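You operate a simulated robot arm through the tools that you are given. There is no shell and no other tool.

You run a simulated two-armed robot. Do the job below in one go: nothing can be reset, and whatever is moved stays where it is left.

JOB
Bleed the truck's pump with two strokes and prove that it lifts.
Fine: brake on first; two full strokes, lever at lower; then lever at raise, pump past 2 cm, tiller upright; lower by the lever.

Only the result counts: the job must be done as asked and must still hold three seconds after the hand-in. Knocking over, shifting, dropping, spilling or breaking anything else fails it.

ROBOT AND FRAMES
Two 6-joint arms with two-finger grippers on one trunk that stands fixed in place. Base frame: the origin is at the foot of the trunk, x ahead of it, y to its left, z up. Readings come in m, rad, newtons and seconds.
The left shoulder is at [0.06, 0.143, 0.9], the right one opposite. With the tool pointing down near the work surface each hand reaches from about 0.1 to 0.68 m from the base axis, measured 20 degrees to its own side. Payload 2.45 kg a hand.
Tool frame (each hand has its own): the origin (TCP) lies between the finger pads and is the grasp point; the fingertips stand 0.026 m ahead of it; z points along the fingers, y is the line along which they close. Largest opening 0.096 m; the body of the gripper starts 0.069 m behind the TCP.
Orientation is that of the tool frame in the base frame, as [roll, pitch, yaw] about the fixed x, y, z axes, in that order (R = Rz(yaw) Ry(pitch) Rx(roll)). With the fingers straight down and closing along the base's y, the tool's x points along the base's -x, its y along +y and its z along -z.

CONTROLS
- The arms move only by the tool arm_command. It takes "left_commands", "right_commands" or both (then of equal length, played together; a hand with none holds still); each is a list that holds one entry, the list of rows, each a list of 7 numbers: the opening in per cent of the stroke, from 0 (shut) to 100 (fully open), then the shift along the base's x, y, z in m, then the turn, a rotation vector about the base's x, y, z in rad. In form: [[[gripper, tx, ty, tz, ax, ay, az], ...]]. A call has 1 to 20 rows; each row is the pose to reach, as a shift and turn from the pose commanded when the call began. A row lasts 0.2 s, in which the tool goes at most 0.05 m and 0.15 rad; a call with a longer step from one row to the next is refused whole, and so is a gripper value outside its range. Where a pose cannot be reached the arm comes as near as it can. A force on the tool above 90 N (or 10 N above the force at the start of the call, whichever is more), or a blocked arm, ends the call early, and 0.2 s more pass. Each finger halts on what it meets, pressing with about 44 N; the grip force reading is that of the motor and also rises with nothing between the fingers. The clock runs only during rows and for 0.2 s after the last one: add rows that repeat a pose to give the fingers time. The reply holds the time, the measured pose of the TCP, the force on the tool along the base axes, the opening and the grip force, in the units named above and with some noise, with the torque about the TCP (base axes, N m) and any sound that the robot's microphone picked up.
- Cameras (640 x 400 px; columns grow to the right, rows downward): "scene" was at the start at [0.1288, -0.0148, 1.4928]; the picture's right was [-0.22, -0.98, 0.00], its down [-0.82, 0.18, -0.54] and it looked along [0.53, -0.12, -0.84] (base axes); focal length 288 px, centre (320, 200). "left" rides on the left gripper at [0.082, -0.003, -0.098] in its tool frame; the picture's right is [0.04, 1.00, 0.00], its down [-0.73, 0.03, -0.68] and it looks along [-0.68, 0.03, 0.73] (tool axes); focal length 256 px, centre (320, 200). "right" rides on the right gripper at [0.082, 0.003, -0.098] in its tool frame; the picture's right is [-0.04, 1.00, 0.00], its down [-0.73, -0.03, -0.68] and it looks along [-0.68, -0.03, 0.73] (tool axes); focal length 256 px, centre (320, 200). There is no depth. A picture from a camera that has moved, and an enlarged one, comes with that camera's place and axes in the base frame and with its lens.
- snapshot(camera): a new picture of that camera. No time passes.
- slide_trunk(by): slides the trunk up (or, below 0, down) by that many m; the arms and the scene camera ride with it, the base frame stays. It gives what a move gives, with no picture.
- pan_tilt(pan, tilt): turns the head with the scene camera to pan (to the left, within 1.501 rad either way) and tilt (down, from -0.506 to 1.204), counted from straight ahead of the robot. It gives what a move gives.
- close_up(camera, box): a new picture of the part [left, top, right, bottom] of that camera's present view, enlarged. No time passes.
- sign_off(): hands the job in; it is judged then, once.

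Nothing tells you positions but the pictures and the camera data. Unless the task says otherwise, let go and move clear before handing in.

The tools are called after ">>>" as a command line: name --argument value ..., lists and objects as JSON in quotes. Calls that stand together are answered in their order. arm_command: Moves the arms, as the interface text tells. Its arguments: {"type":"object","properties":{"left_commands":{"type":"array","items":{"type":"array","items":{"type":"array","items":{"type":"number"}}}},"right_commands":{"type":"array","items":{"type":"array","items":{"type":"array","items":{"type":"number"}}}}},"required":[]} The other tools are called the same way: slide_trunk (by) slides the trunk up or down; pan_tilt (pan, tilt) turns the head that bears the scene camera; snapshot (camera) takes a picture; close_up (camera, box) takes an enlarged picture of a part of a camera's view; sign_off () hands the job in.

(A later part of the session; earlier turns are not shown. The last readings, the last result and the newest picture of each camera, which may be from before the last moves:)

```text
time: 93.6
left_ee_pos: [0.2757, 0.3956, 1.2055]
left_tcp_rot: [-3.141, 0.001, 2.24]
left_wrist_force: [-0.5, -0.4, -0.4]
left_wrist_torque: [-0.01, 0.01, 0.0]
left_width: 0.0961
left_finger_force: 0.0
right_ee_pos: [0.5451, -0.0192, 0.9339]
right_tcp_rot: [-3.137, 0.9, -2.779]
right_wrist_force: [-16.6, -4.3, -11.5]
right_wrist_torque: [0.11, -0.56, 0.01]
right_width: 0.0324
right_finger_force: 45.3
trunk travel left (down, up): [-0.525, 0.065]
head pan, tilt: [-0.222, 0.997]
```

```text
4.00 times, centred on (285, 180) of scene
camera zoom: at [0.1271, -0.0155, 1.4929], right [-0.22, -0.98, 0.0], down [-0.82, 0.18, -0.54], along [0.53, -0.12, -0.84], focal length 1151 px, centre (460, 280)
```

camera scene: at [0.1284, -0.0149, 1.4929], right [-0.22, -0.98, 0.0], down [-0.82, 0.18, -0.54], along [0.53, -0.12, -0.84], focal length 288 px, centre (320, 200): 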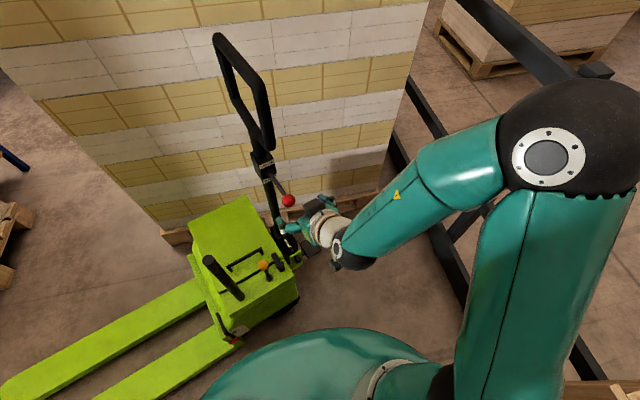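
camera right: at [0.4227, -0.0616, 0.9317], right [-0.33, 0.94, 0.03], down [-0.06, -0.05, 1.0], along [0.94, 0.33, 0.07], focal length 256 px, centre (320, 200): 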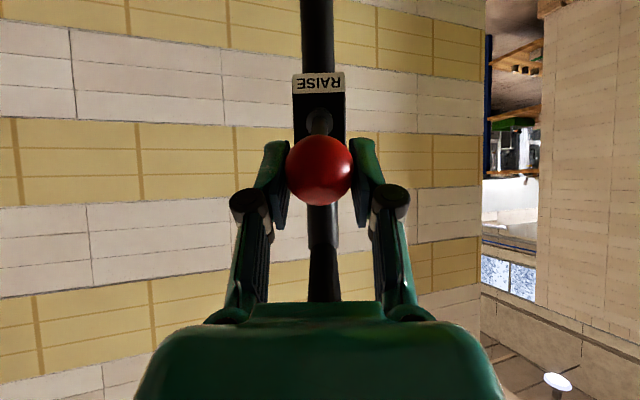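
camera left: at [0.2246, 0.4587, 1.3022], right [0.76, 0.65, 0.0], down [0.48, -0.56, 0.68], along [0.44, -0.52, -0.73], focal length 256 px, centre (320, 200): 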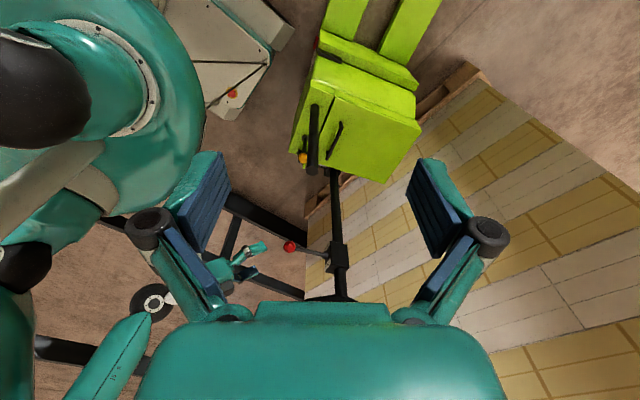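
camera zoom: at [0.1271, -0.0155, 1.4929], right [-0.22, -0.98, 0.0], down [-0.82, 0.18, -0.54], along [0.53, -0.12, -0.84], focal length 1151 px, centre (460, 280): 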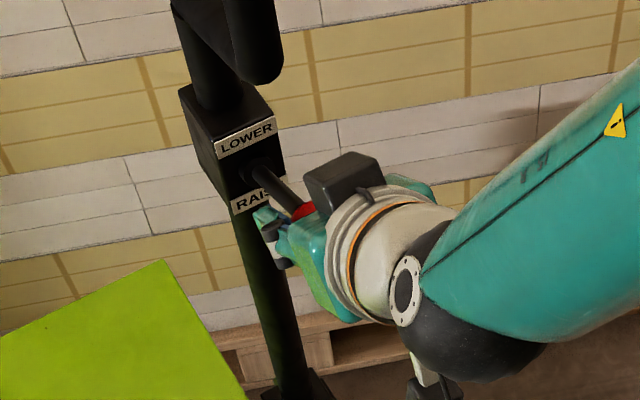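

The knob is about 30° up. I'll test for the stop with another small step.

>>> arm_command --right_commands '[[[0, 0.002, 0.001, 0.004, 0, 0, 0], [0, 0.005, 0.0017, 0.008, 0, 0, 0], [0, 0.0075, 0.0026, 0.012, 0, 0, 0], [0, 0.0075, 0.0026, 0.012, 0, 0, 0]]]'

>>> snapshot --camera "right"

```text
time: 94.6
left_ee_pos: [0.2785, 0.3975, 1.2045]
left_tcp_rot: [-3.139, -0.001, 2.241]
left_wrist_force: [-0.3, 0.0, 0.7]
left_wrist_torque: [0.02, -0.02, 0.02]
left_width: 0.0959
left_finger_force: 0.0
right_ee_pos: [0.5542, -0.0161, 0.9482]
right_tcp_rot: [-3.136, 0.906, -2.779]
right_wrist_force: [-0.4, 0.4, 0.5]
right_wrist_torque: [0.02, -0.02, -0.04]
right_width: 0.0002
right_finger_force: 28.5
trunk travel left (down, up): [-0.525, 0.065]
head pan, tilt: [-0.222, 0.997]
```

```text
taken
camera right: at [0.4331, -0.0583, 0.9444], right [-0.33, 0.94, 0.03], down [-0.07, -0.05, 1.0], along [0.94, 0.32, 0.08], focal length 256 px, centre (320, 200)
```

right: 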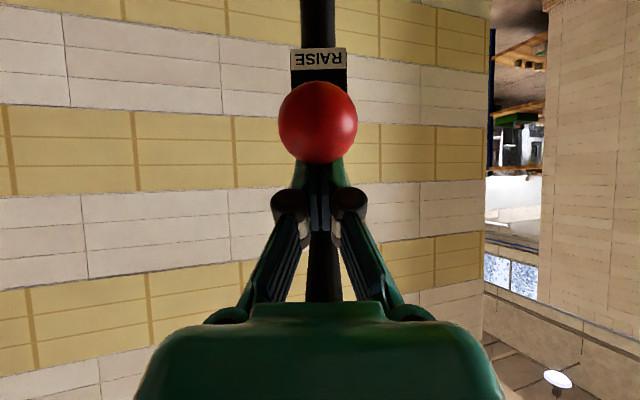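

My fingers slid off at the stop; the knob stays about 22–25° up at LOWER. I'll back the hand away and bring it up in front of the near side of the handle loop.

>>> arm_command --right_commands '[[[0, -0.03, -0.011, 0.025, 0, 0, 0], [0, -0.065, -0.023, 0.055, 0, 0, 0], [30, -0.09, -0.032, 0.09, 0, 0, 0], [60, -0.095, -0.033, 0.13, 0, 0, 0], [100, -0.095, -0.033, 0.17, 0, 0, 0], [100, -0.095, -0.033, 0.19, 0, 0, 0], [100, -0.095, -0.033, 0.19, 0, 0, 0]]]'

>>> snapshot --camera "right"

>>> snapshot --camera "scene"

>>> snapshot --camera "left"

```text
time: 96.2
left_ee_pos: [0.2774, 0.3978, 1.2054]
left_tcp_rot: [-3.141, -0.001, 2.242]
left_wrist_force: [-0.4, -0.4, 0.3]
left_wrist_torque: [0.01, 0.0, -0.04]
left_width: 0.0961
left_finger_force: 0.1
right_ee_pos: [0.462, -0.0492, 1.1361]
right_tcp_rot: [-3.141, 0.902, -2.78]
right_wrist_force: [-0.2, -1.3, 0.9]
right_wrist_torque: [0.01, -0.01, 0.0]
right_width: 0.0958
right_finger_force: 0.1
trunk travel left (down, up): [-0.525, 0.065]
head pan, tilt: [-0.222, 0.997]
```

```text
taken
camera right: at [0.3393, -0.0915, 1.134], right [-0.33, 0.94, 0.03], down [-0.06, -0.05, 1.0], along [0.94, 0.32, 0.08], focal length 256 px, centre (320, 200)
```

right: 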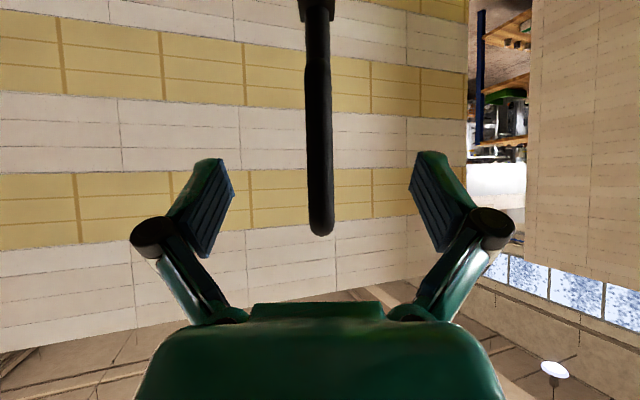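

```text
taken
camera scene: at [0.1285, -0.0148, 1.4928], right [-0.22, -0.98, 0.0], down [-0.82, 0.18, -0.54], along [0.53, -0.12, -0.84], focal length 288 px, centre (320, 200)
```

scene: 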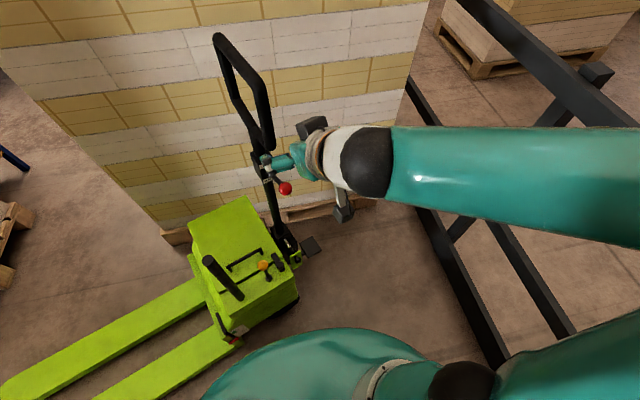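

```text
taken
camera left: at [0.2247, 0.4588, 1.3021], right [0.76, 0.65, 0.0], down [0.48, -0.56, 0.68], along [0.44, -0.52, -0.73], focal length 256 px, centre (320, 200)
```

left: 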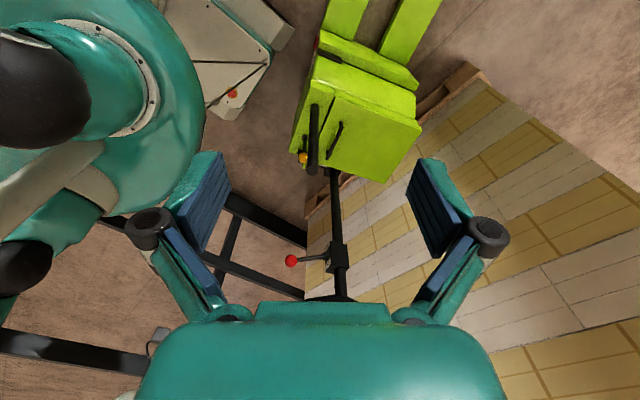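

I see the near loop bar clearly (z 1.03–1.18 at x≈0.574). I'll advance and grip it at z≈1.10.

>>> arm_command --right_commands '[[[100, 0.03, 0.01, -0.01, 0, 0, 0], [100, 0.06, 0.02, -0.02, 0, 0, 0], [100, 0.09, 0.03, -0.03, 0, 0, 0], [100, 0.112, 0.037, -0.036, 0, 0, 0], [100, 0.112, 0.037, -0.036, 0, 0, 0], [0, 0.112, 0.037, -0.036, 0, 0, 0], [0, 0.112, 0.037, -0.036, 0, 0, 0], [0, 0.112, 0.037, -0.036, 0, 0, 0], [0, 0.112, 0.037, -0.036, 0, 0, 0]]]'

>>> snapshot --camera "right"

>>> snapshot --camera "scene"

```text
time: 98.2
left_ee_pos: [0.2775, 0.3973, 1.2048]
left_tcp_rot: [-3.141, 0.0, 2.242]
left_wrist_force: [-0.2, -0.9, -0.4]
left_wrist_torque: [0.01, -0.01, -0.03]
left_width: 0.0963
left_finger_force: 0.1
right_ee_pos: [0.5727, -0.0125, 1.1011]
right_tcp_rot: [-3.141, 0.903, -2.78]
right_wrist_force: [-0.1, 2.2, 0.7]
right_wrist_torque: [0.22, 0.07, 0.12]
right_width: 0.0252
right_finger_force: 45.4
trunk travel left (down, up): [-0.525, 0.065]
head pan, tilt: [-0.222, 0.997]
```

```text
taken
camera right: at [0.4506, -0.0552, 1.0978], right [-0.33, 0.94, 0.03], down [-0.06, -0.05, 1.0], along [0.94, 0.32, 0.08], focal length 256 px, centre (320, 200)
```

right: 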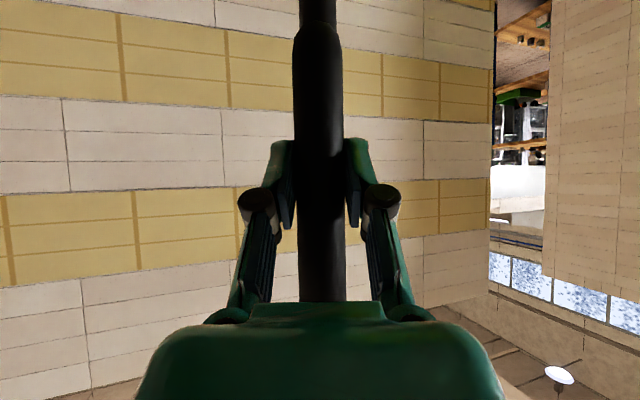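

```text
taken
camera scene: at [0.1287, -0.0144, 1.4928], right [-0.22, -0.98, 0.0], down [-0.82, 0.18, -0.54], along [0.53, -0.12, -0.84], focal length 288 px, centre (320, 200)
```

scene: 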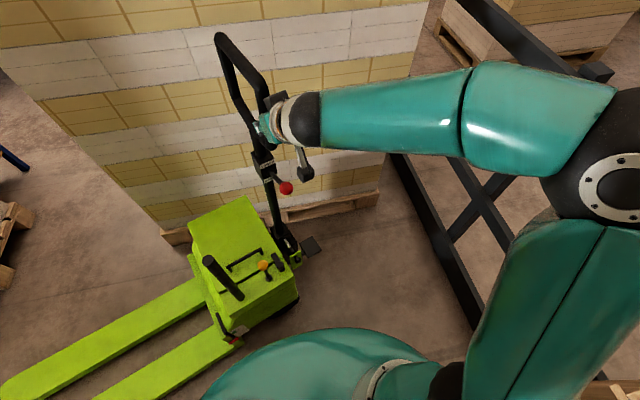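

The bar is gripped cleanly (2.5 cm). Now a gentle test pull in the tiller's swing direction.

>>> arm_command --right_commands '[[[0, 0.0017, -0.0047, 0, 0, 0, 0], [0, 0.0035, -0.0094, 0, 0, 0, 0], [0, 0.0052, -0.014, -0.0002, 0, 0, 0], [0, 0.0052, -0.014, -0.0002, 0, 0, 0]]]'

>>> snapshot --camera "scene"

```text
time: 99.2
left_ee_pos: [0.2783, 0.3985, 1.2049]
left_tcp_rot: [-3.139, 0.001, 2.242]
left_wrist_force: [-0.4, -0.3, -0.7]
left_wrist_torque: [0.0, -0.03, 0.02]
left_width: 0.0964
left_finger_force: 0.0
right_ee_pos: [0.5768, -0.0256, 1.1006]
right_tcp_rot: [-3.141, 0.901, -2.783]
right_wrist_force: [3.9, 6.2, -0.6]
right_wrist_torque: [1.8, 0.49, -0.06]
right_width: 0.0258
right_finger_force: 45.2
trunk travel left (down, up): [-0.525, 0.065]
head pan, tilt: [-0.222, 0.997]
```

```text
taken
camera scene: at [0.1296, -0.0138, 1.4928], right [-0.22, -0.98, 0.0], down [-0.82, 0.18, -0.54], along [0.53, -0.12, -0.84], focal length 288 px, centre (320, 200)
```

scene: 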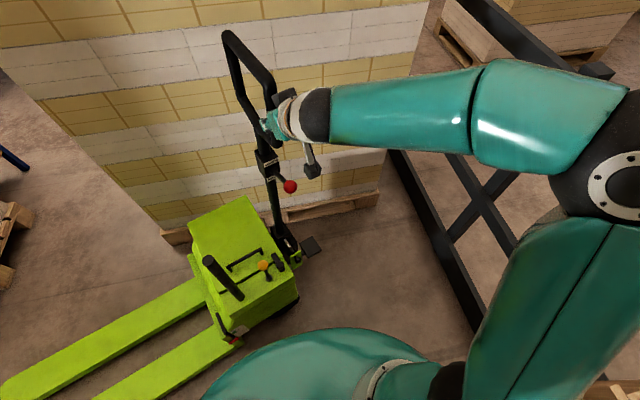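

The tiller moves freely (about 7 N), so it isn't locked. I'll swing it in an arc about its pivot (radius ≈0.64 m), rolling the hand with it, up to about 0.3 rad first.

>>> arm_command --right_commands '[[[0, 0.0081, -0.022, -0.001, 0.0563, 0.0208, 0], [0, 0.0213, -0.0579, -0.0044, 0.1126, 0.0415, 0], [0, 0.0345, -0.0935, -0.0101, 0.1688, 0.0623, 0], [0, 0.0474, -0.1287, -0.0181, 0.2251, 0.083, 0], [0, 0.0602, -0.1634, -0.0284, 0.2814, 0.1038, 0], [0, 0.0602, -0.1634, -0.0284, 0.2814, 0.1038, 0]]]'

>>> snapshot --camera "scene"

>>> snapshot --camera "left"

>>> snapshot --camera "right"

```text
time: 100.6
left_ee_pos: [0.2755, 0.3967, 1.2044]
left_tcp_rot: [-3.14, -0.001, 2.24]
left_wrist_force: [-0.2, -0.1, 0.0]
left_wrist_torque: [-0.02, -0.02, 0.01]
left_width: 0.0959
left_finger_force: 0.0
right_ee_pos: [0.6337, -0.1902, 1.0693]
right_tcp_rot: [2.681, 0.845, -3.138]
right_wrist_force: [-6.4, -2.4, -4.0]
right_wrist_torque: [-0.37, -0.22, -0.38]
right_width: 0.0253
right_finger_force: 45.1
trunk travel left (down, up): [-0.525, 0.065]
head pan, tilt: [-0.222, 0.997]
```

```text
taken
camera scene: at [0.1273, -0.0145, 1.4926], right [-0.22, -0.98, 0.0], down [-0.82, 0.18, -0.54], along [0.53, -0.12, -0.84], focal length 288 px, centre (320, 200)
```

scene: 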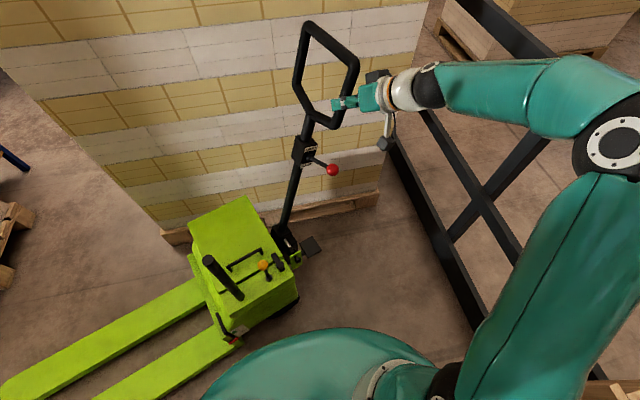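

```text
taken
camera left: at [0.2236, 0.459, 1.3019], right [0.76, 0.65, 0.0], down [0.48, -0.56, 0.68], along [0.44, -0.52, -0.73], focal length 256 px, centre (320, 200)
```

left: 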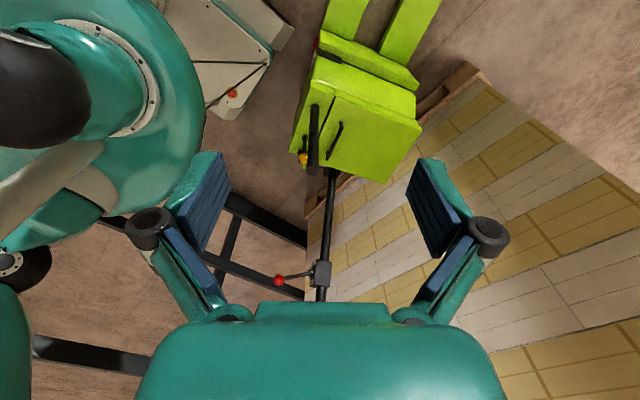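

```text
taken
camera right: at [0.5121, -0.2318, 1.068], right [-0.31, 0.89, 0.33], down [0.04, -0.33, 0.94], along [0.95, 0.31, 0.06], focal length 256 px, centre (320, 200)
```

right: 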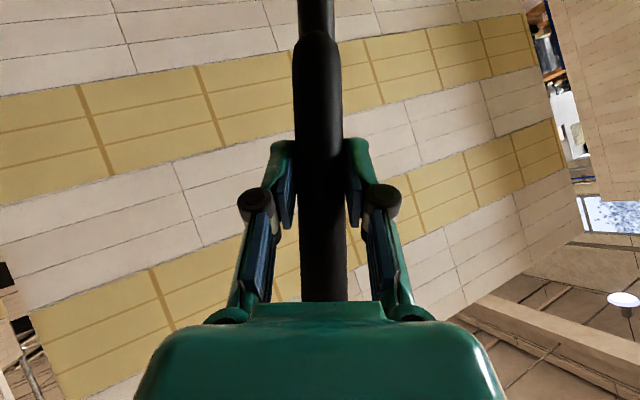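

The swing is smooth with little force. I'll continue toward 0.6 rad.

>>> arm_command --right_commands '[[[0, 0.0126, -0.0341, -0.0125, 0.0563, 0.0208, 0], [0, 0.0249, -0.0674, -0.027, 0.1126, 0.0415, 0], [0, 0.0368, -0.0999, -0.0437, 0.1688, 0.0623, 0], [0, 0.0484, -0.1312, -0.0625, 0.2251, 0.083, 0], [0, 0.0596, -0.1616, -0.0832, 0.2814, 0.1038, 0], [0, 0.0596, -0.1616, -0.0832, 0.2814, 0.1038, 0]]]'

>>> snapshot --camera "scene"

>>> snapshot --camera "right"

```text
time: 101.9
left_ee_pos: [0.2693, 0.3964, 1.2086]
left_tcp_rot: [3.136, 0.004, 2.241]
left_wrist_force: [-0.5, -2.2, 0.9]
left_wrist_torque: [0.13, -0.01, 0.02]
left_width: 0.0961
left_finger_force: 0.1
right_ee_pos: [0.6825, -0.321, 1.0069]
right_tcp_rot: [2.261, 0.707, 2.925]
right_wrist_force: [-41.4, 31.6, 28.9]
right_wrist_torque: [-1.0, -0.29, 1.01]
right_width: 0.0285
right_finger_force: 44.5
trunk travel left (down, up): [-0.525, 0.065]
head pan, tilt: [-0.222, 0.997]
stopped in row 6 (right hand): the force on the tool passed its limit at 93 N (the readings are from after the stop); the commanded pose is now the measured one
```

```text
taken
camera scene: at [0.1178, -0.0151, 1.4944], right [-0.22, -0.98, 0.0], down [-0.82, 0.18, -0.55], along [0.54, -0.12, -0.84], focal length 288 px, centre (320, 200)
```

scene: 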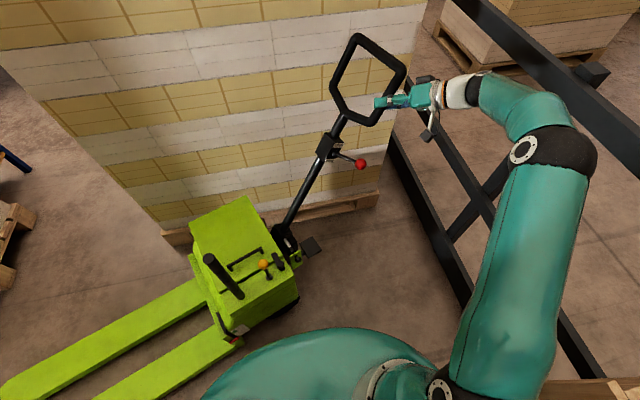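

```text
taken
camera right: at [0.5646, -0.3708, 1.0043], right [-0.32, 0.72, 0.61], down [0.17, -0.59, 0.79], along [0.93, 0.36, 0.07], focal length 256 px, centre (320, 200)
```

right: 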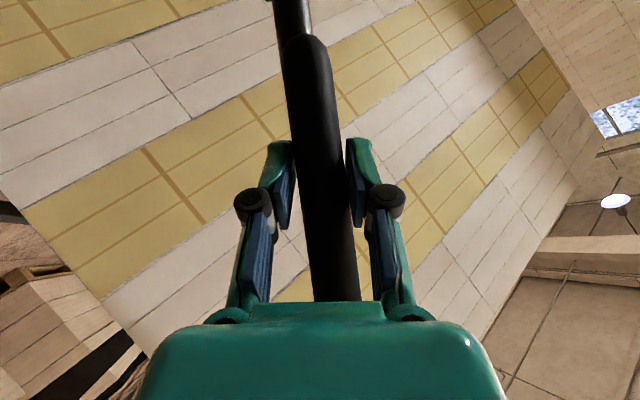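

I reached the tiller's lower end stop at around 0.52 rad. I'll swing it back upright along the same arc.

>>> arm_command --right_commands '[[[0, -0.0036, 0.0207, 0.0159, -0.0704, -0.026, 0], [0, -0.0155, 0.0528, 0.0332, -0.1266, -0.0467, 0], [0, -0.0277, 0.0858, 0.0485, -0.1829, -0.0675, 0], [0, -0.0402, 0.1197, 0.0617, -0.2392, -0.0882, 0], [0, -0.0529, 0.1542, 0.0727, -0.2955, -0.109, 0], [0, -0.0658, 0.1893, 0.0814, -0.3518, -0.1298, 0], [0, -0.0789, 0.2247, 0.0879, -0.408, -0.1505, 0], [0, -0.0921, 0.2606, 0.0922, -0.4643, -0.1713, 0], [0, -0.1054, 0.2965, 0.0941, -0.5206, -0.192, 0], [0, -0.1098, 0.3085, 0.0942, -0.5394, -0.199, 0], [0, -0.1098, 0.3085, 0.0942, -0.5394, -0.199, 0]]]'

>>> snapshot --camera "scene"

>>> snapshot --camera "right"

>>> close_up --camera "scene" --box '[180, 180, 340, 360]'

```text
time: 104.3
left_ee_pos: [0.2726, 0.3969, 1.2057]
left_tcp_rot: [3.139, 0.002, 2.241]
left_wrist_force: [0.0, -0.6, -0.8]
left_wrist_torque: [0.01, -0.01, -0.01]
left_width: 0.0962
left_finger_force: 0.0
right_ee_pos: [0.5799, -0.0251, 1.0941]
right_tcp_rot: [3.074, 0.89, -2.789]
right_wrist_force: [-15.4, -7.9, 25.3]
right_wrist_torque: [-0.99, -0.21, -0.09]
right_width: 0.0249
right_finger_force: 44.8
trunk travel left (down, up): [-0.525, 0.065]
head pan, tilt: [-0.222, 0.997]
```

```text
taken
camera scene: at [0.1227, -0.0158, 1.4934], right [-0.22, -0.98, 0.0], down [-0.82, 0.19, -0.55], along [0.53, -0.12, -0.84], focal length 288 px, centre (320, 200)
```

scene: 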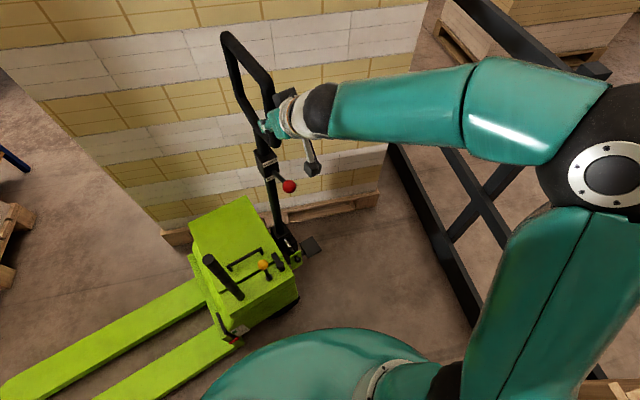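

```text
taken
camera right: at [0.4599, -0.0713, 1.0931], right [-0.37, 0.93, 0.07], down [-0.03, -0.09, 1.0], along [0.93, 0.36, 0.06], focal length 256 px, centre (320, 200)
```

right: 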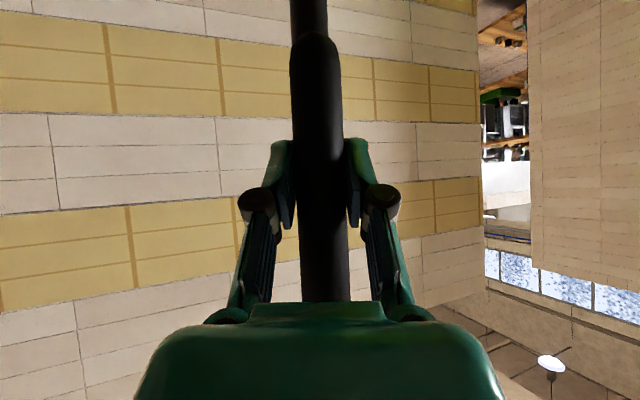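

```text
2.22 times, centred on (260, 270) of scene
camera zoom: at [0.1227, -0.0158, 1.4934], right [-0.22, -0.98, 0.0], down [-0.82, 0.19, -0.55], along [0.53, -0.12, -0.84], focal length 639 px, centre (453, 44)
```

zoom: 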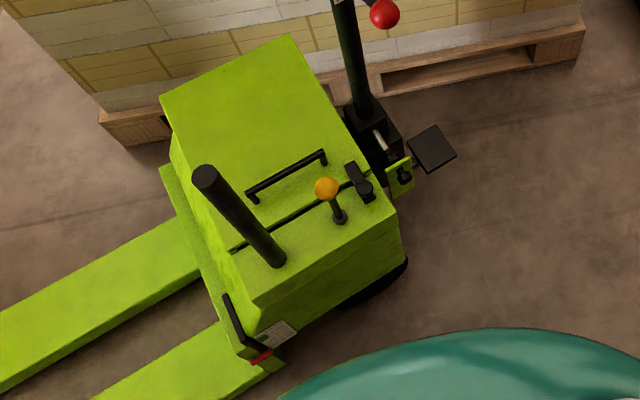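

The truck hasn't moved and the tiller is nearly upright, but the hand is slightly stressed after sliding on the bar. I'll loosen the grip a little (still caging the bar), let the hand settle, and re-grip.

>>> arm_command --right_commands '[[[42, 0, 0, 0, 0, 0, 0], [42, 0, 0, 0, 0, 0, 0], [42, 0, 0, 0, 0, 0, 0], [42, -0.001, 0.003, 0, 0, 0, 0], [42, -0.001, 0.003, 0, 0, 0, 0]]]'

>>> snapshot --camera "right"

>>> snapshot --camera "scene"

```text
time: 105.5
left_ee_pos: [0.2783, 0.3982, 1.2043]
left_tcp_rot: [-3.141, 0.0, 2.243]
left_wrist_force: [1.0, 0.0, -0.2]
left_wrist_torque: [0.02, -0.03, -0.01]
left_width: 0.0958
left_finger_force: 0.1
right_ee_pos: [0.5833, -0.0195, 1.0909]
right_tcp_rot: [3.072, 0.883, -2.793]
right_wrist_force: [-0.6, -0.2, 0.3]
right_wrist_torque: [0.01, -0.01, 0.01]
right_width: 0.0403
right_finger_force: 0.0
trunk travel left (down, up): [-0.525, 0.065]
head pan, tilt: [-0.222, 0.997]
```

```text
taken
camera right: at [0.4632, -0.0669, 1.0906], right [-0.37, 0.93, 0.08], down [-0.03, -0.09, 1.0], along [0.93, 0.36, 0.06], focal length 256 px, centre (320, 200)
```

right: 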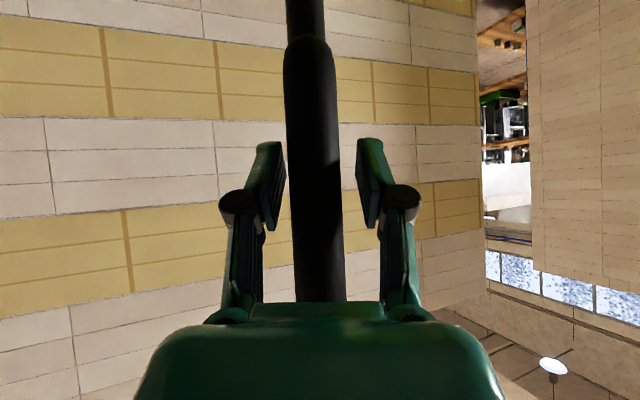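

```text
taken
camera scene: at [0.129, -0.0148, 1.4928], right [-0.22, -0.98, 0.0], down [-0.82, 0.18, -0.54], along [0.53, -0.12, -0.84], focal length 288 px, centre (320, 200)
```

scene: 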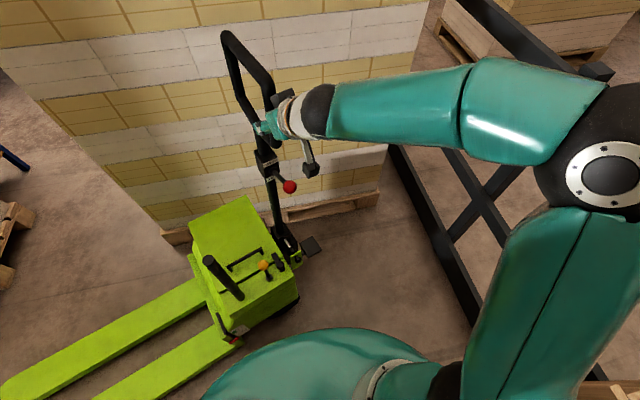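

Unloaded now; the bar is still caged and the tiller leans by about 0.02 rad. I'll re-align the hand to the original pose, re-grip and bring the tiller fully upright.

>>> arm_command --right_commands '[[[42, -0.003, 0.002, 0.003, -0.014, -0.005, 0], [42, -0.006, 0.004, 0.006, -0.028, -0.01, 0], [42, -0.0106, 0.007, 0.0102, -0.042, -0.0155, 0], [0, -0.0106, 0.007, 0.0102, -0.042, -0.0155, 0], [0, -0.0106, 0.007, 0.0102, -0.042, -0.0155, 0], [0, -0.0106, 0.007, 0.0102, -0.042, -0.0155, 0], [0, -0.0112, 0.0095, 0.0102, -0.042, -0.0155, 0], [0, -0.0112, 0.0095, 0.0102, -0.042, -0.0155, 0]]]'

>>> snapshot --camera "right"

>>> snapshot --camera "scene"

```text
time: 107.3
left_ee_pos: [0.2782, 0.397, 1.2053]
left_tcp_rot: [-3.141, 0.0, 2.241]
left_wrist_force: [0.2, 0.1, -0.8]
left_wrist_torque: [0.0, -0.01, 0.01]
left_width: 0.0962
left_finger_force: 0.0
right_ee_pos: [0.5699, -0.0106, 1.1006]
right_tcp_rot: [-3.14, 0.883, -2.738]
right_wrist_force: [1.5, -2.9, 1.2]
right_wrist_torque: [-0.67, 0.3, -0.17]
right_width: 0.0252
right_finger_force: 45.1
trunk travel left (down, up): [-0.525, 0.065]
head pan, tilt: [-0.222, 0.997]
```

```text
taken
camera right: at [0.4519, -0.0576, 1.1004], right [-0.37, 0.93, 0.03], down [-0.04, -0.05, 1.0], along [0.93, 0.36, 0.06], focal length 256 px, centre (320, 200)
```

right: 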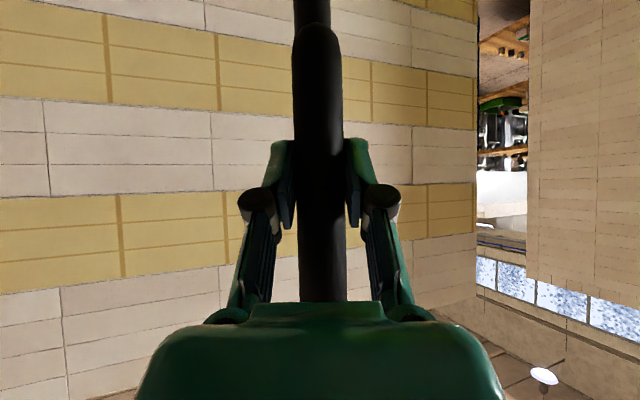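

```text
taken
camera scene: at [0.1288, -0.0151, 1.4928], right [-0.22, -0.98, 0.0], down [-0.82, 0.18, -0.54], along [0.53, -0.12, -0.84], focal length 288 px, centre (320, 200)
```

scene: 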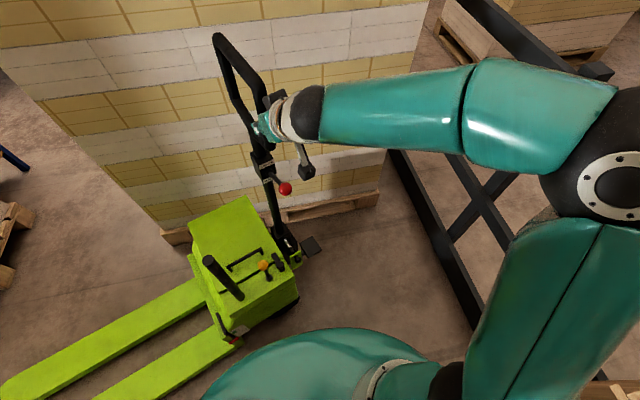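

The tiller is upright again, matching its starting position; that's stroke one. Now the second full stroke down, with a gentler finish at the stop.

>>> arm_command --right_commands '[[[0, 0.0155, -0.042, -0.0016, 0.0657, 0.0242, 0], [0, 0.0309, -0.0838, -0.0063, 0.1313, 0.0484, 0], [0, 0.0462, -0.1251, -0.0141, 0.197, 0.0727, 0], [0, 0.0612, -0.1659, -0.0249, 0.2626, 0.0969, 0], [0, 0.0759, -0.2059, -0.0388, 0.3283, 0.1211, 0], [0, 0.0903, -0.2448, -0.0556, 0.394, 0.1453, 0], [0, 0.1023, -0.2773, -0.0723, 0.4502, 0.1661, 0], [0, 0.1119, -0.3034, -0.0878, 0.4971, 0.1834, 0], [0, 0.1176, -0.3189, -0.0978, 0.5253, 0.1938, 0], [0, 0.1176, -0.3189, -0.0978, 0.5253, 0.1938, 0]]]'

>>> snapshot --camera "scene"

>>> snapshot --camera "right"

```text
time: 109.5
left_ee_pos: [0.2709, 0.4021, 1.2051]
left_tcp_rot: [3.14, 0.005, 2.241]
left_wrist_force: [0.7, -0.3, 0.1]
left_wrist_torque: [0.02, 0.02, -0.04]
left_width: 0.0959
left_finger_force: 0.1
right_ee_pos: [0.6831, -0.3212, 1.0096]
right_tcp_rot: [2.339, 0.74, 2.96]
right_wrist_force: [-22.1, 21.9, 25.4]
right_wrist_torque: [-0.53, -0.99, 0.5]
right_width: 0.0258
right_finger_force: 45.2
trunk travel left (down, up): [-0.525, 0.065]
head pan, tilt: [-0.222, 0.997]
```

```text
taken
camera scene: at [0.1211, -0.0097, 1.4938], right [-0.22, -0.98, 0.0], down [-0.82, 0.18, -0.55], along [0.53, -0.12, -0.84], focal length 288 px, centre (320, 200)
```

scene: 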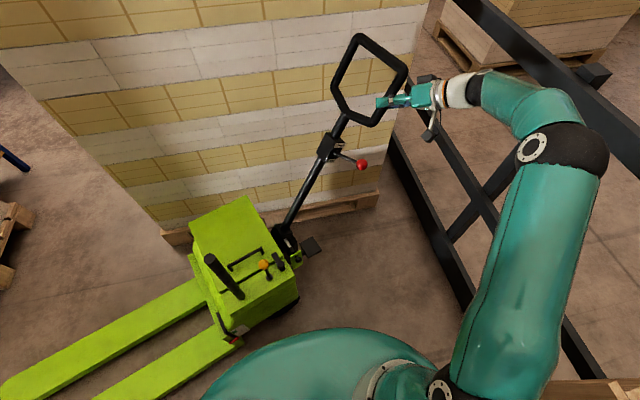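

```text
taken
camera right: at [0.564, -0.3691, 1.0073], right [-0.32, 0.77, 0.56], down [0.14, -0.54, 0.83], along [0.94, 0.34, 0.07], focal length 256 px, centre (320, 200)
```

right: 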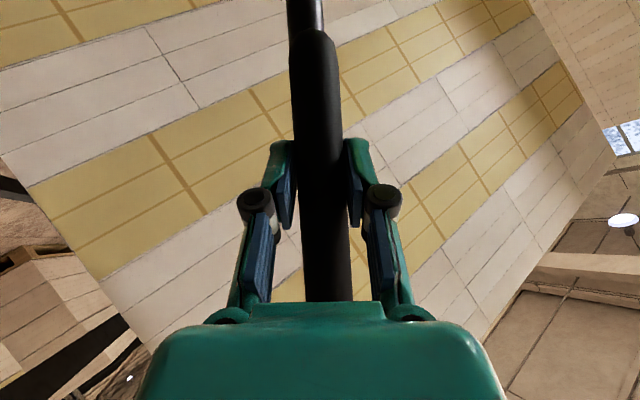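

Same end position again with a firm ~28 N stop, so the stroke is full. Now back upright.

>>> arm_command --right_commands '[[[0, -0.0115, 0.0311, 0.0195, -0.0563, -0.0208, 0], [0, -0.0253, 0.0687, 0.0395, -0.1219, -0.045, 0], [0, -0.0396, 0.1074, 0.0567, -0.1876, -0.0692, 0], [0, -0.0543, 0.1472, 0.0711, -0.2533, -0.0934, 0], [0, -0.0693, 0.1879, 0.0824, -0.3189, -0.1176, 0], [0, -0.0845, 0.2292, 0.0906, -0.3846, -0.1419, 0], [0, -0.0999, 0.2709, 0.0958, -0.4502, -0.1661, 0], [0, -0.1132, 0.3069, 0.0977, -0.5065, -0.1868, 0], [0, -0.1176, 0.3189, 0.0978, -0.5253, -0.1938, 0], [0, -0.1176, 0.3189, 0.0978, -0.5253, -0.1938, 0], [0, -0.1176, 0.3189, 0.0978, -0.5253, -0.1938, 0]]]'

>>> snapshot --camera "scene"

>>> close_up --camera "scene" --box '[205, 290, 265, 350]'

>>> close_up --camera "left" --box '[260, 200, 380, 300]'

```text
time: 111.9
left_ee_pos: [0.2781, 0.3971, 1.2042]
left_tcp_rot: [-3.14, -0.001, 2.241]
left_wrist_force: [0.0, -1.0, -0.9]
left_wrist_torque: [0.01, 0.01, -0.01]
left_width: 0.0959
left_finger_force: 0.0
right_ee_pos: [0.5703, -0.0099, 1.1013]
right_tcp_rot: [-3.14, 0.881, -2.739]
right_wrist_force: [1.1, -1.4, -3.3]
right_wrist_torque: [-0.04, 0.07, -0.14]
right_width: 0.0254
right_finger_force: 45.1
trunk travel left (down, up): [-0.525, 0.065]
head pan, tilt: [-0.222, 0.997]
```

```text
taken
camera scene: at [0.1294, -0.015, 1.4927], right [-0.22, -0.98, 0.0], down [-0.82, 0.18, -0.54], along [0.53, -0.12, -0.84], focal length 288 px, centre (320, 200)
```

scene: 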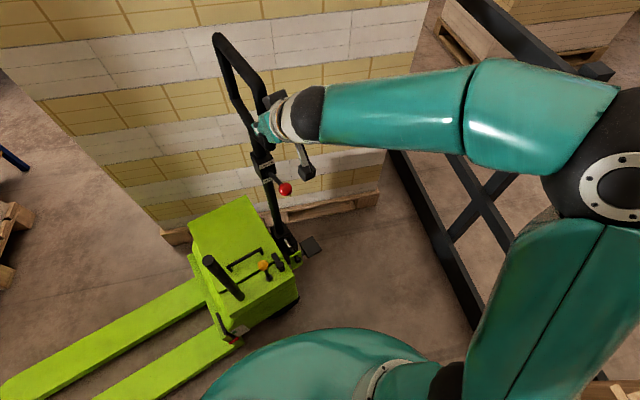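

```text
6.67 times, centred on (235, 320) of scene
camera zoom: at [0.1294, -0.015, 1.4927], right [-0.22, -0.98, 0.0], down [-0.82, 0.18, -0.54], along [0.53, -0.12, -0.84], focal length 1918 px, centre (887, -600)
```

zoom: 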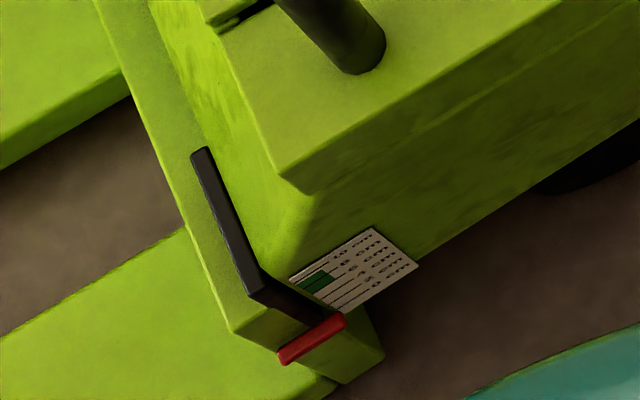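

```text
4.00 times, centred on (320, 250) of left
camera zoom: at [0.2253, 0.4586, 1.3026], right [0.76, 0.65, 0.0], down [0.48, -0.56, 0.68], along [0.44, -0.51, -0.73], focal length 1024 px, centre (320, 0)
```

zoom: 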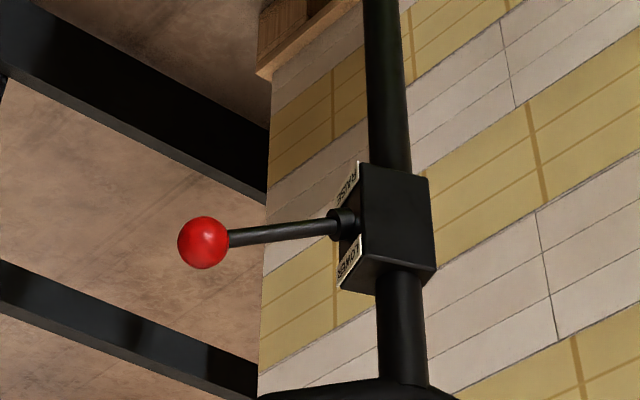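

Two full strokes at LOWER are done, the truck and gauge are unchanged. Now I'll release the bar, back off, and return to the red knob (now at about (0.538,-0.021,0.921)) to set RAISE.

>>> arm_command --right_commands '[[[100, 0, 0, 0, 0, 0, 0], [100, 0, 0, 0, 0, 0, 0], [100, 0, 0, 0, 0, 0, 0], [100, -0.035, -0.012, 0.01, 0, 0, 0], [100, -0.075, -0.026, 0.02, 0, 0, 0], [100, -0.11, -0.037, 0.02, 0, 0, 0], [100, -0.108, -0.038, -0.02, 0, 0, 0], [100, -0.106, -0.038, -0.06, 0, 0, 0], [100, -0.106, -0.038, -0.1, 0, 0, 0], [100, -0.106, -0.038, -0.118, 0, 0, 0], [100, -0.106, -0.038, -0.118, 0, 0, 0]]]'

>>> snapshot --camera "right"

>>> snapshot --camera "scene"

```text
time: 114.3
left_ee_pos: [0.2776, 0.398, 1.2055]
left_tcp_rot: [-3.141, -0.001, 2.241]
left_wrist_force: [0.5, 0.5, 0.0]
left_wrist_torque: [0.01, 0.01, 0.0]
left_width: 0.0962
left_finger_force: 0.1
right_ee_pos: [0.4651, -0.048, 0.9811]
right_tcp_rot: [-3.141, 0.882, -2.74]
right_wrist_force: [-0.9, -0.3, -0.6]
right_wrist_torque: [0.0, 0.05, 0.01]
right_width: 0.0957
right_finger_force: 0.0
trunk travel left (down, up): [-0.525, 0.065]
head pan, tilt: [-0.222, 0.997]
```

```text
taken
camera right: at [0.3456, -0.0955, 0.9809], right [-0.37, 0.93, 0.03], down [-0.04, -0.05, 1.0], along [0.93, 0.37, 0.06], focal length 256 px, centre (320, 200)
```

right: 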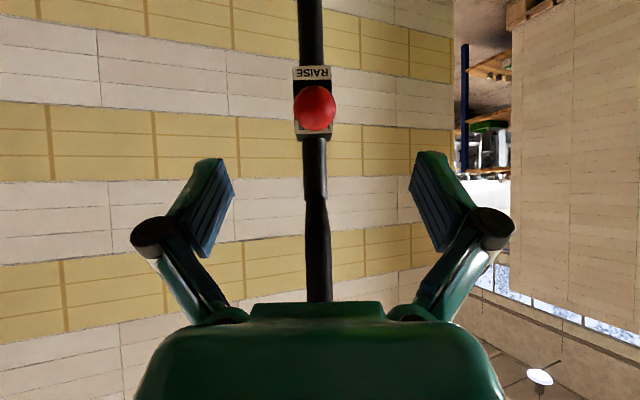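

```text
taken
camera scene: at [0.1286, -0.0147, 1.4928], right [-0.22, -0.98, 0.0], down [-0.82, 0.18, -0.54], along [0.53, -0.12, -0.84], focal length 288 px, centre (320, 200)
```

scene: 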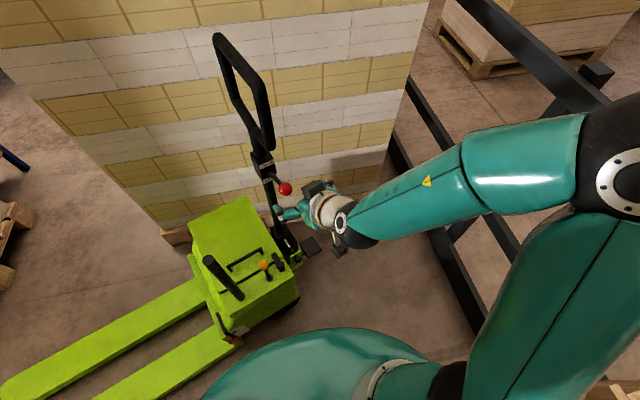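

The tiller stands upright on its own. I'll grip the red knob and move it down through neutral to RAISE.

>>> arm_command --right_commands '[[[100, 0.025, 0.009, -0.021, 0, 0, 0], [100, 0.05, 0.018, -0.042, 0, 0, 0], [100, 0.072, 0.027, -0.062, 0, 0, 0], [100, 0.072, 0.027, -0.062, 0, 0, 0], [0, 0.072, 0.027, -0.062, 0, 0, 0], [0, 0.072, 0.027, -0.062, 0, 0, 0], [0, 0.072, 0.027, -0.062, 0, 0, 0], [0, 0.072, 0.027, -0.062, 0, 0, 0], [0, 0.069, 0.026, -0.072, 0, 0, 0], [0, 0.0668, 0.025, -0.081, 0, 0, 0], [0, 0.0655, 0.0247, -0.089, 0, 0, 0], [0, 0.0654, 0.0246, -0.0976, 0, 0, 0], [0, 0.0658, 0.0248, -0.106, 0, 0, 0], [0, 0.0668, 0.025, -0.114, 0, 0, 0], [0, 0.0685, 0.0256, -0.122, 0, 0, 0], [0, 0.0708, 0.0265, -0.13, 0, 0, 0], [0, 0.0708, 0.0265, -0.13, 0, 0, 0]]]'

>>> snapshot --camera "right"

>>> close_up --camera "left" --box '[260, 200, 380, 300]'

```text
time: 117.9
left_ee_pos: [0.2803, 0.3901, 1.2074]
left_tcp_rot: [-3.142, -0.007, 2.241]
left_wrist_force: [-0.3, -1.0, 0.1]
left_wrist_torque: [-0.03, 0.02, 0.0]
left_width: 0.0963
left_finger_force: 0.1
right_ee_pos: [0.5423, -0.0185, 0.8603]
right_tcp_rot: [3.139, 0.872, -2.784]
right_wrist_force: [21.7, -72.7, -1.4]
right_wrist_torque: [0.65, 0.3, 0.51]
right_width: 0.0352
right_finger_force: 45.3
right hand out of reach, approached as far as the arm can: row 11, 12, 13, 14, 15, 16, 17
trunk travel left (down, up): [-0.525, 0.065]
head pan, tilt: [-0.222, 0.997]
```

```text
taken
camera right: at [0.4206, -0.0613, 0.861], right [-0.33, 0.94, 0.03], down [-0.04, -0.04, 1.0], along [0.94, 0.32, 0.05], focal length 256 px, centre (320, 200)
```

right: 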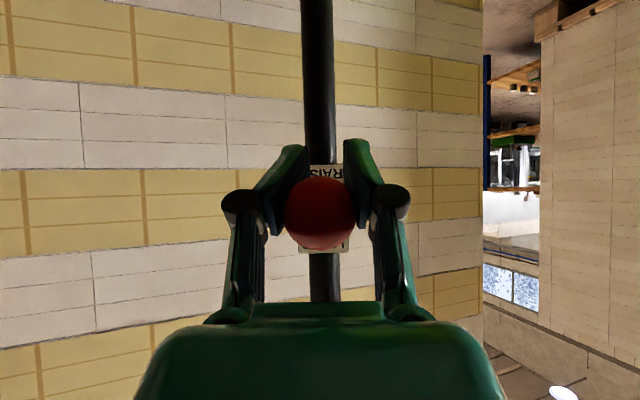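

```text
4.00 times, centred on (320, 250) of left
camera zoom: at [0.2278, 0.451, 1.3048], right [0.76, 0.65, 0.0], down [0.48, -0.56, 0.67], along [0.44, -0.51, -0.74], focal length 1024 px, centre (320, 0)
```

zoom: 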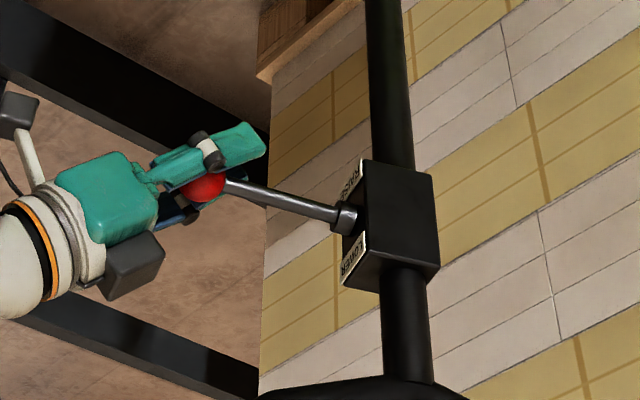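

The arm ran out of reach and is pressing sideways on the knob. I'll open the fingers to relieve it, back off, and then lower the trunk a little for a better pose.

>>> arm_command --right_commands '[[[100, 0, 0, 0, 0, 0, 0], [100, 0, 0, 0, 0, 0, 0], [100, 0, 0, 0, 0, 0, 0], [100, -0.03, -0.011, 0.025, 0, 0, 0], [100, -0.06, -0.022, 0.05, 0, 0, 0], [100, -0.074, -0.027, 0.065, 0, 0, 0], [100, -0.074, -0.027, 0.105, 0, 0, 0], [100, -0.074, -0.027, 0.145, 0, 0, 0], [100, -0.074, -0.027, 0.165, 0, 0, 0], [100, -0.074, -0.027, 0.165, 0, 0, 0]]]'

>>> snapshot --camera "right"

>>> snapshot --camera "scene"

>>> close_up --camera "left" --box '[260, 200, 380, 300]'

```text
time: 120.1
left_ee_pos: [0.279, 0.3993, 1.2038]
left_tcp_rot: [3.141, -0.002, 2.241]
left_wrist_force: [0.2, -0.6, 0.0]
left_wrist_torque: [-0.05, -0.02, 0.02]
left_width: 0.0961
left_finger_force: 0.0
right_ee_pos: [0.4608, -0.0312, 1.0285]
right_tcp_rot: [3.141, 0.881, -2.739]
right_wrist_force: [-0.5, 0.0, -0.5]
right_wrist_torque: [0.03, 0.02, -0.04]
right_width: 0.0961
right_finger_force: 0.1
trunk travel left (down, up): [-0.525, 0.065]
head pan, tilt: [-0.222, 0.997]
```

```text
taken
camera right: at [0.3421, -0.0782, 1.0271], right [-0.37, 0.93, 0.03], down [-0.04, -0.05, 1.0], along [0.93, 0.37, 0.06], focal length 256 px, centre (320, 200)
```

right: 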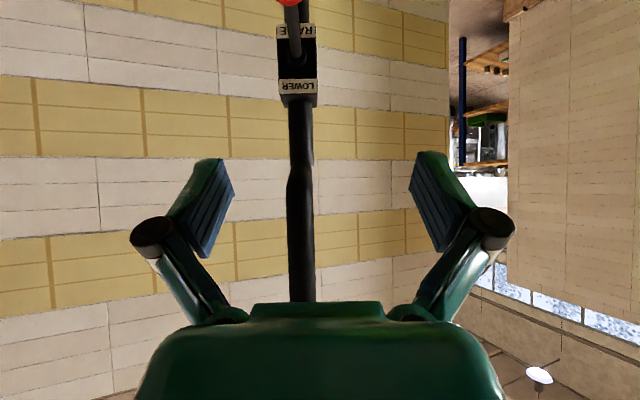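

```text
taken
camera scene: at [0.1288, -0.0145, 1.4928], right [-0.22, -0.98, 0.0], down [-0.82, 0.18, -0.54], along [0.53, -0.12, -0.84], focal length 288 px, centre (320, 200)
```

scene: 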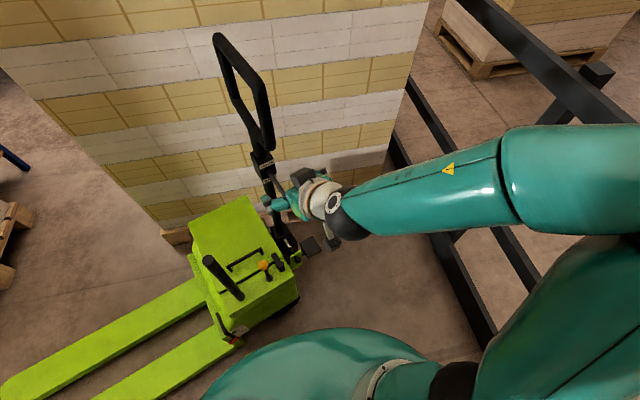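

```text
4.00 times, centred on (320, 250) of left
camera zoom: at [0.2247, 0.4589, 1.3026], right [0.76, 0.65, 0.0], down [0.48, -0.56, 0.68], along [0.44, -0.52, -0.73], focal length 1024 px, centre (320, 0)
```

zoom: 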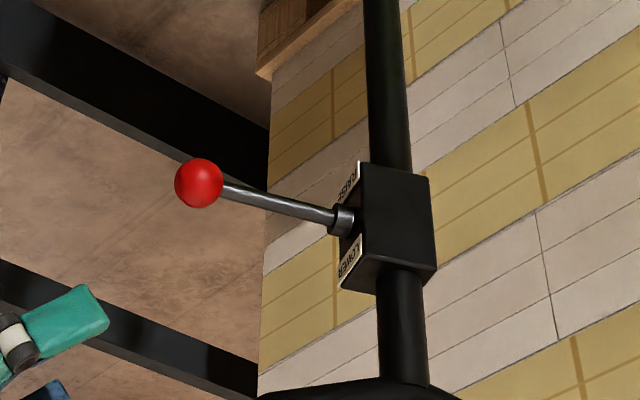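

The tiller is still upright and the lever is about neutral. I'll lower the trunk 0.12 m and retry.

>>> slide_trunk --by -0.12

>>> snapshot --camera "right"

```text
time: 121.6
left_ee_pos: [0.2775, 0.3975, 1.086]
left_tcp_rot: [3.141, -0.001, 2.24]
left_wrist_force: [-0.4, 1.1, 0.4]
left_wrist_torque: [0.02, -0.01, 0.0]
left_width: 0.0958
left_finger_force: 0.1
right_ee_pos: [0.4619, -0.0308, 0.9074]
right_tcp_rot: [-3.142, 0.882, -2.739]
right_wrist_force: [-0.3, -0.1, -0.2]
right_wrist_torque: [0.01, 0.01, 0.02]
right_width: 0.0956
right_finger_force: 0.0
trunk travel left (down, up): [-0.405, 0.185]
head pan, tilt: [-0.222, 0.997]
```

```text
taken
camera right: at [0.3419, -0.0783, 0.907], right [-0.37, 0.93, 0.03], down [-0.04, -0.05, 1.0], along [0.93, 0.36, 0.06], focal length 256 px, centre (320, 200)
```

right: 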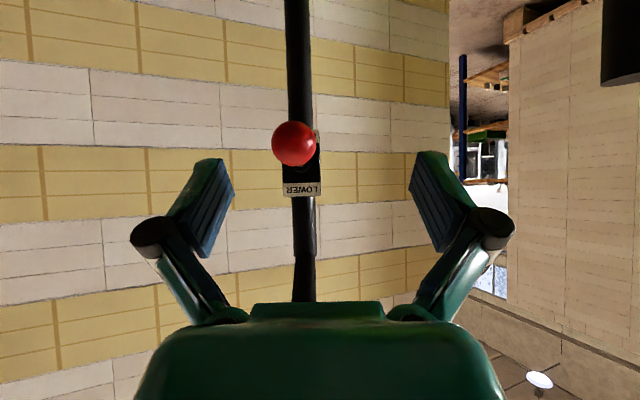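

The knob is a bit off-centre, so I'll first shift sideways, then advance, grip and lower the lever to RAISE.

>>> arm_command --right_commands '[[[100, 0.0074, -0.0186, 0.01, 0, 0, 0], [100, 0.022, -0.013, -0.002, 0, 0, 0], [100, 0.045, -0.003, -0.017, 0, 0, 0], [100, 0.067, 0.0055, -0.031, 0, 0, 0], [100, 0.067, 0.0055, -0.031, 0, 0, 0], [0, 0.067, 0.0055, -0.031, 0, 0, 0], [0, 0.067, 0.0055, -0.031, 0, 0, 0], [0, 0.067, 0.0055, -0.031, 0, 0, 0], [0, 0.067, 0.0055, -0.031, 0, 0, 0], [0, 0.0675, 0.0057, -0.039, 0, 0, 0], [0, 0.0685, 0.006, -0.047, 0, 0, 0], [0, 0.0705, 0.0067, -0.055, 0, 0, 0], [0, 0.073, 0.0076, -0.063, 0, 0, 0], [0, 0.075, 0.0083, -0.068, 0, 0, 0], [0, 0.075, 0.0083, -0.068, 0, 0, 0]]]'

>>> snapshot --camera "right"

>>> snapshot --camera "left"

```text
time: 124.8
left_ee_pos: [0.2765, 0.3981, 1.0852]
left_tcp_rot: [3.141, 0.001, 2.24]
left_wrist_force: [0.4, -0.1, -0.6]
left_wrist_torque: [0.02, -0.02, 0.0]
left_width: 0.0961
left_finger_force: 0.1
right_ee_pos: [0.536, -0.0215, 0.8387]
right_tcp_rot: [-3.14, 0.882, -2.737]
right_wrist_force: [0.1, 0.9, 10.2]
right_wrist_torque: [0.41, -1.11, 0.13]
right_width: 0.032
right_finger_force: 44.9
trunk travel left (down, up): [-0.405, 0.185]
head pan, tilt: [-0.222, 0.997]
```

```text
taken
camera right: at [0.4168, -0.0693, 0.8389], right [-0.37, 0.93, 0.03], down [-0.04, -0.05, 1.0], along [0.93, 0.37, 0.06], focal length 256 px, centre (320, 200)
```

right: 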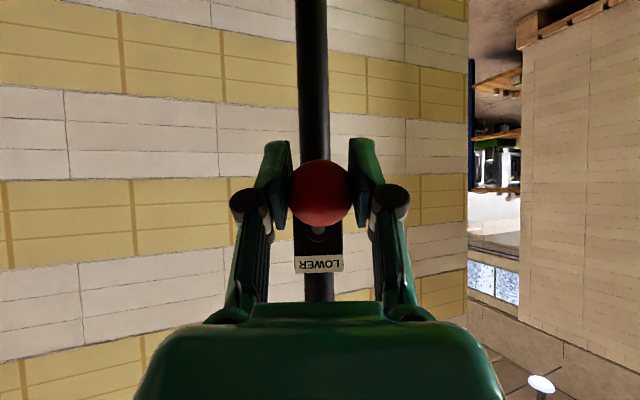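

```text
taken
camera left: at [0.2235, 0.459, 1.1828], right [0.76, 0.65, 0.0], down [0.48, -0.56, 0.68], along [0.44, -0.52, -0.73], focal length 256 px, centre (320, 200)
```

left: 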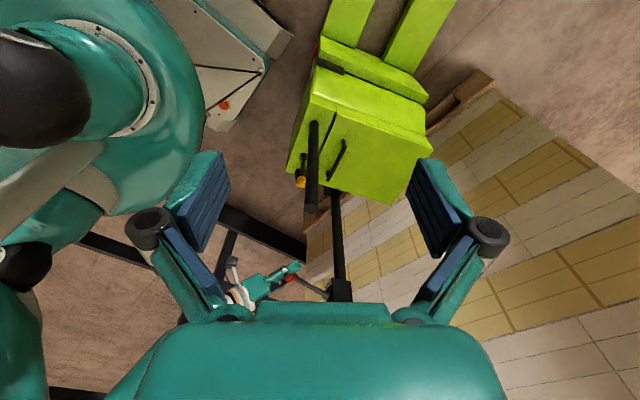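

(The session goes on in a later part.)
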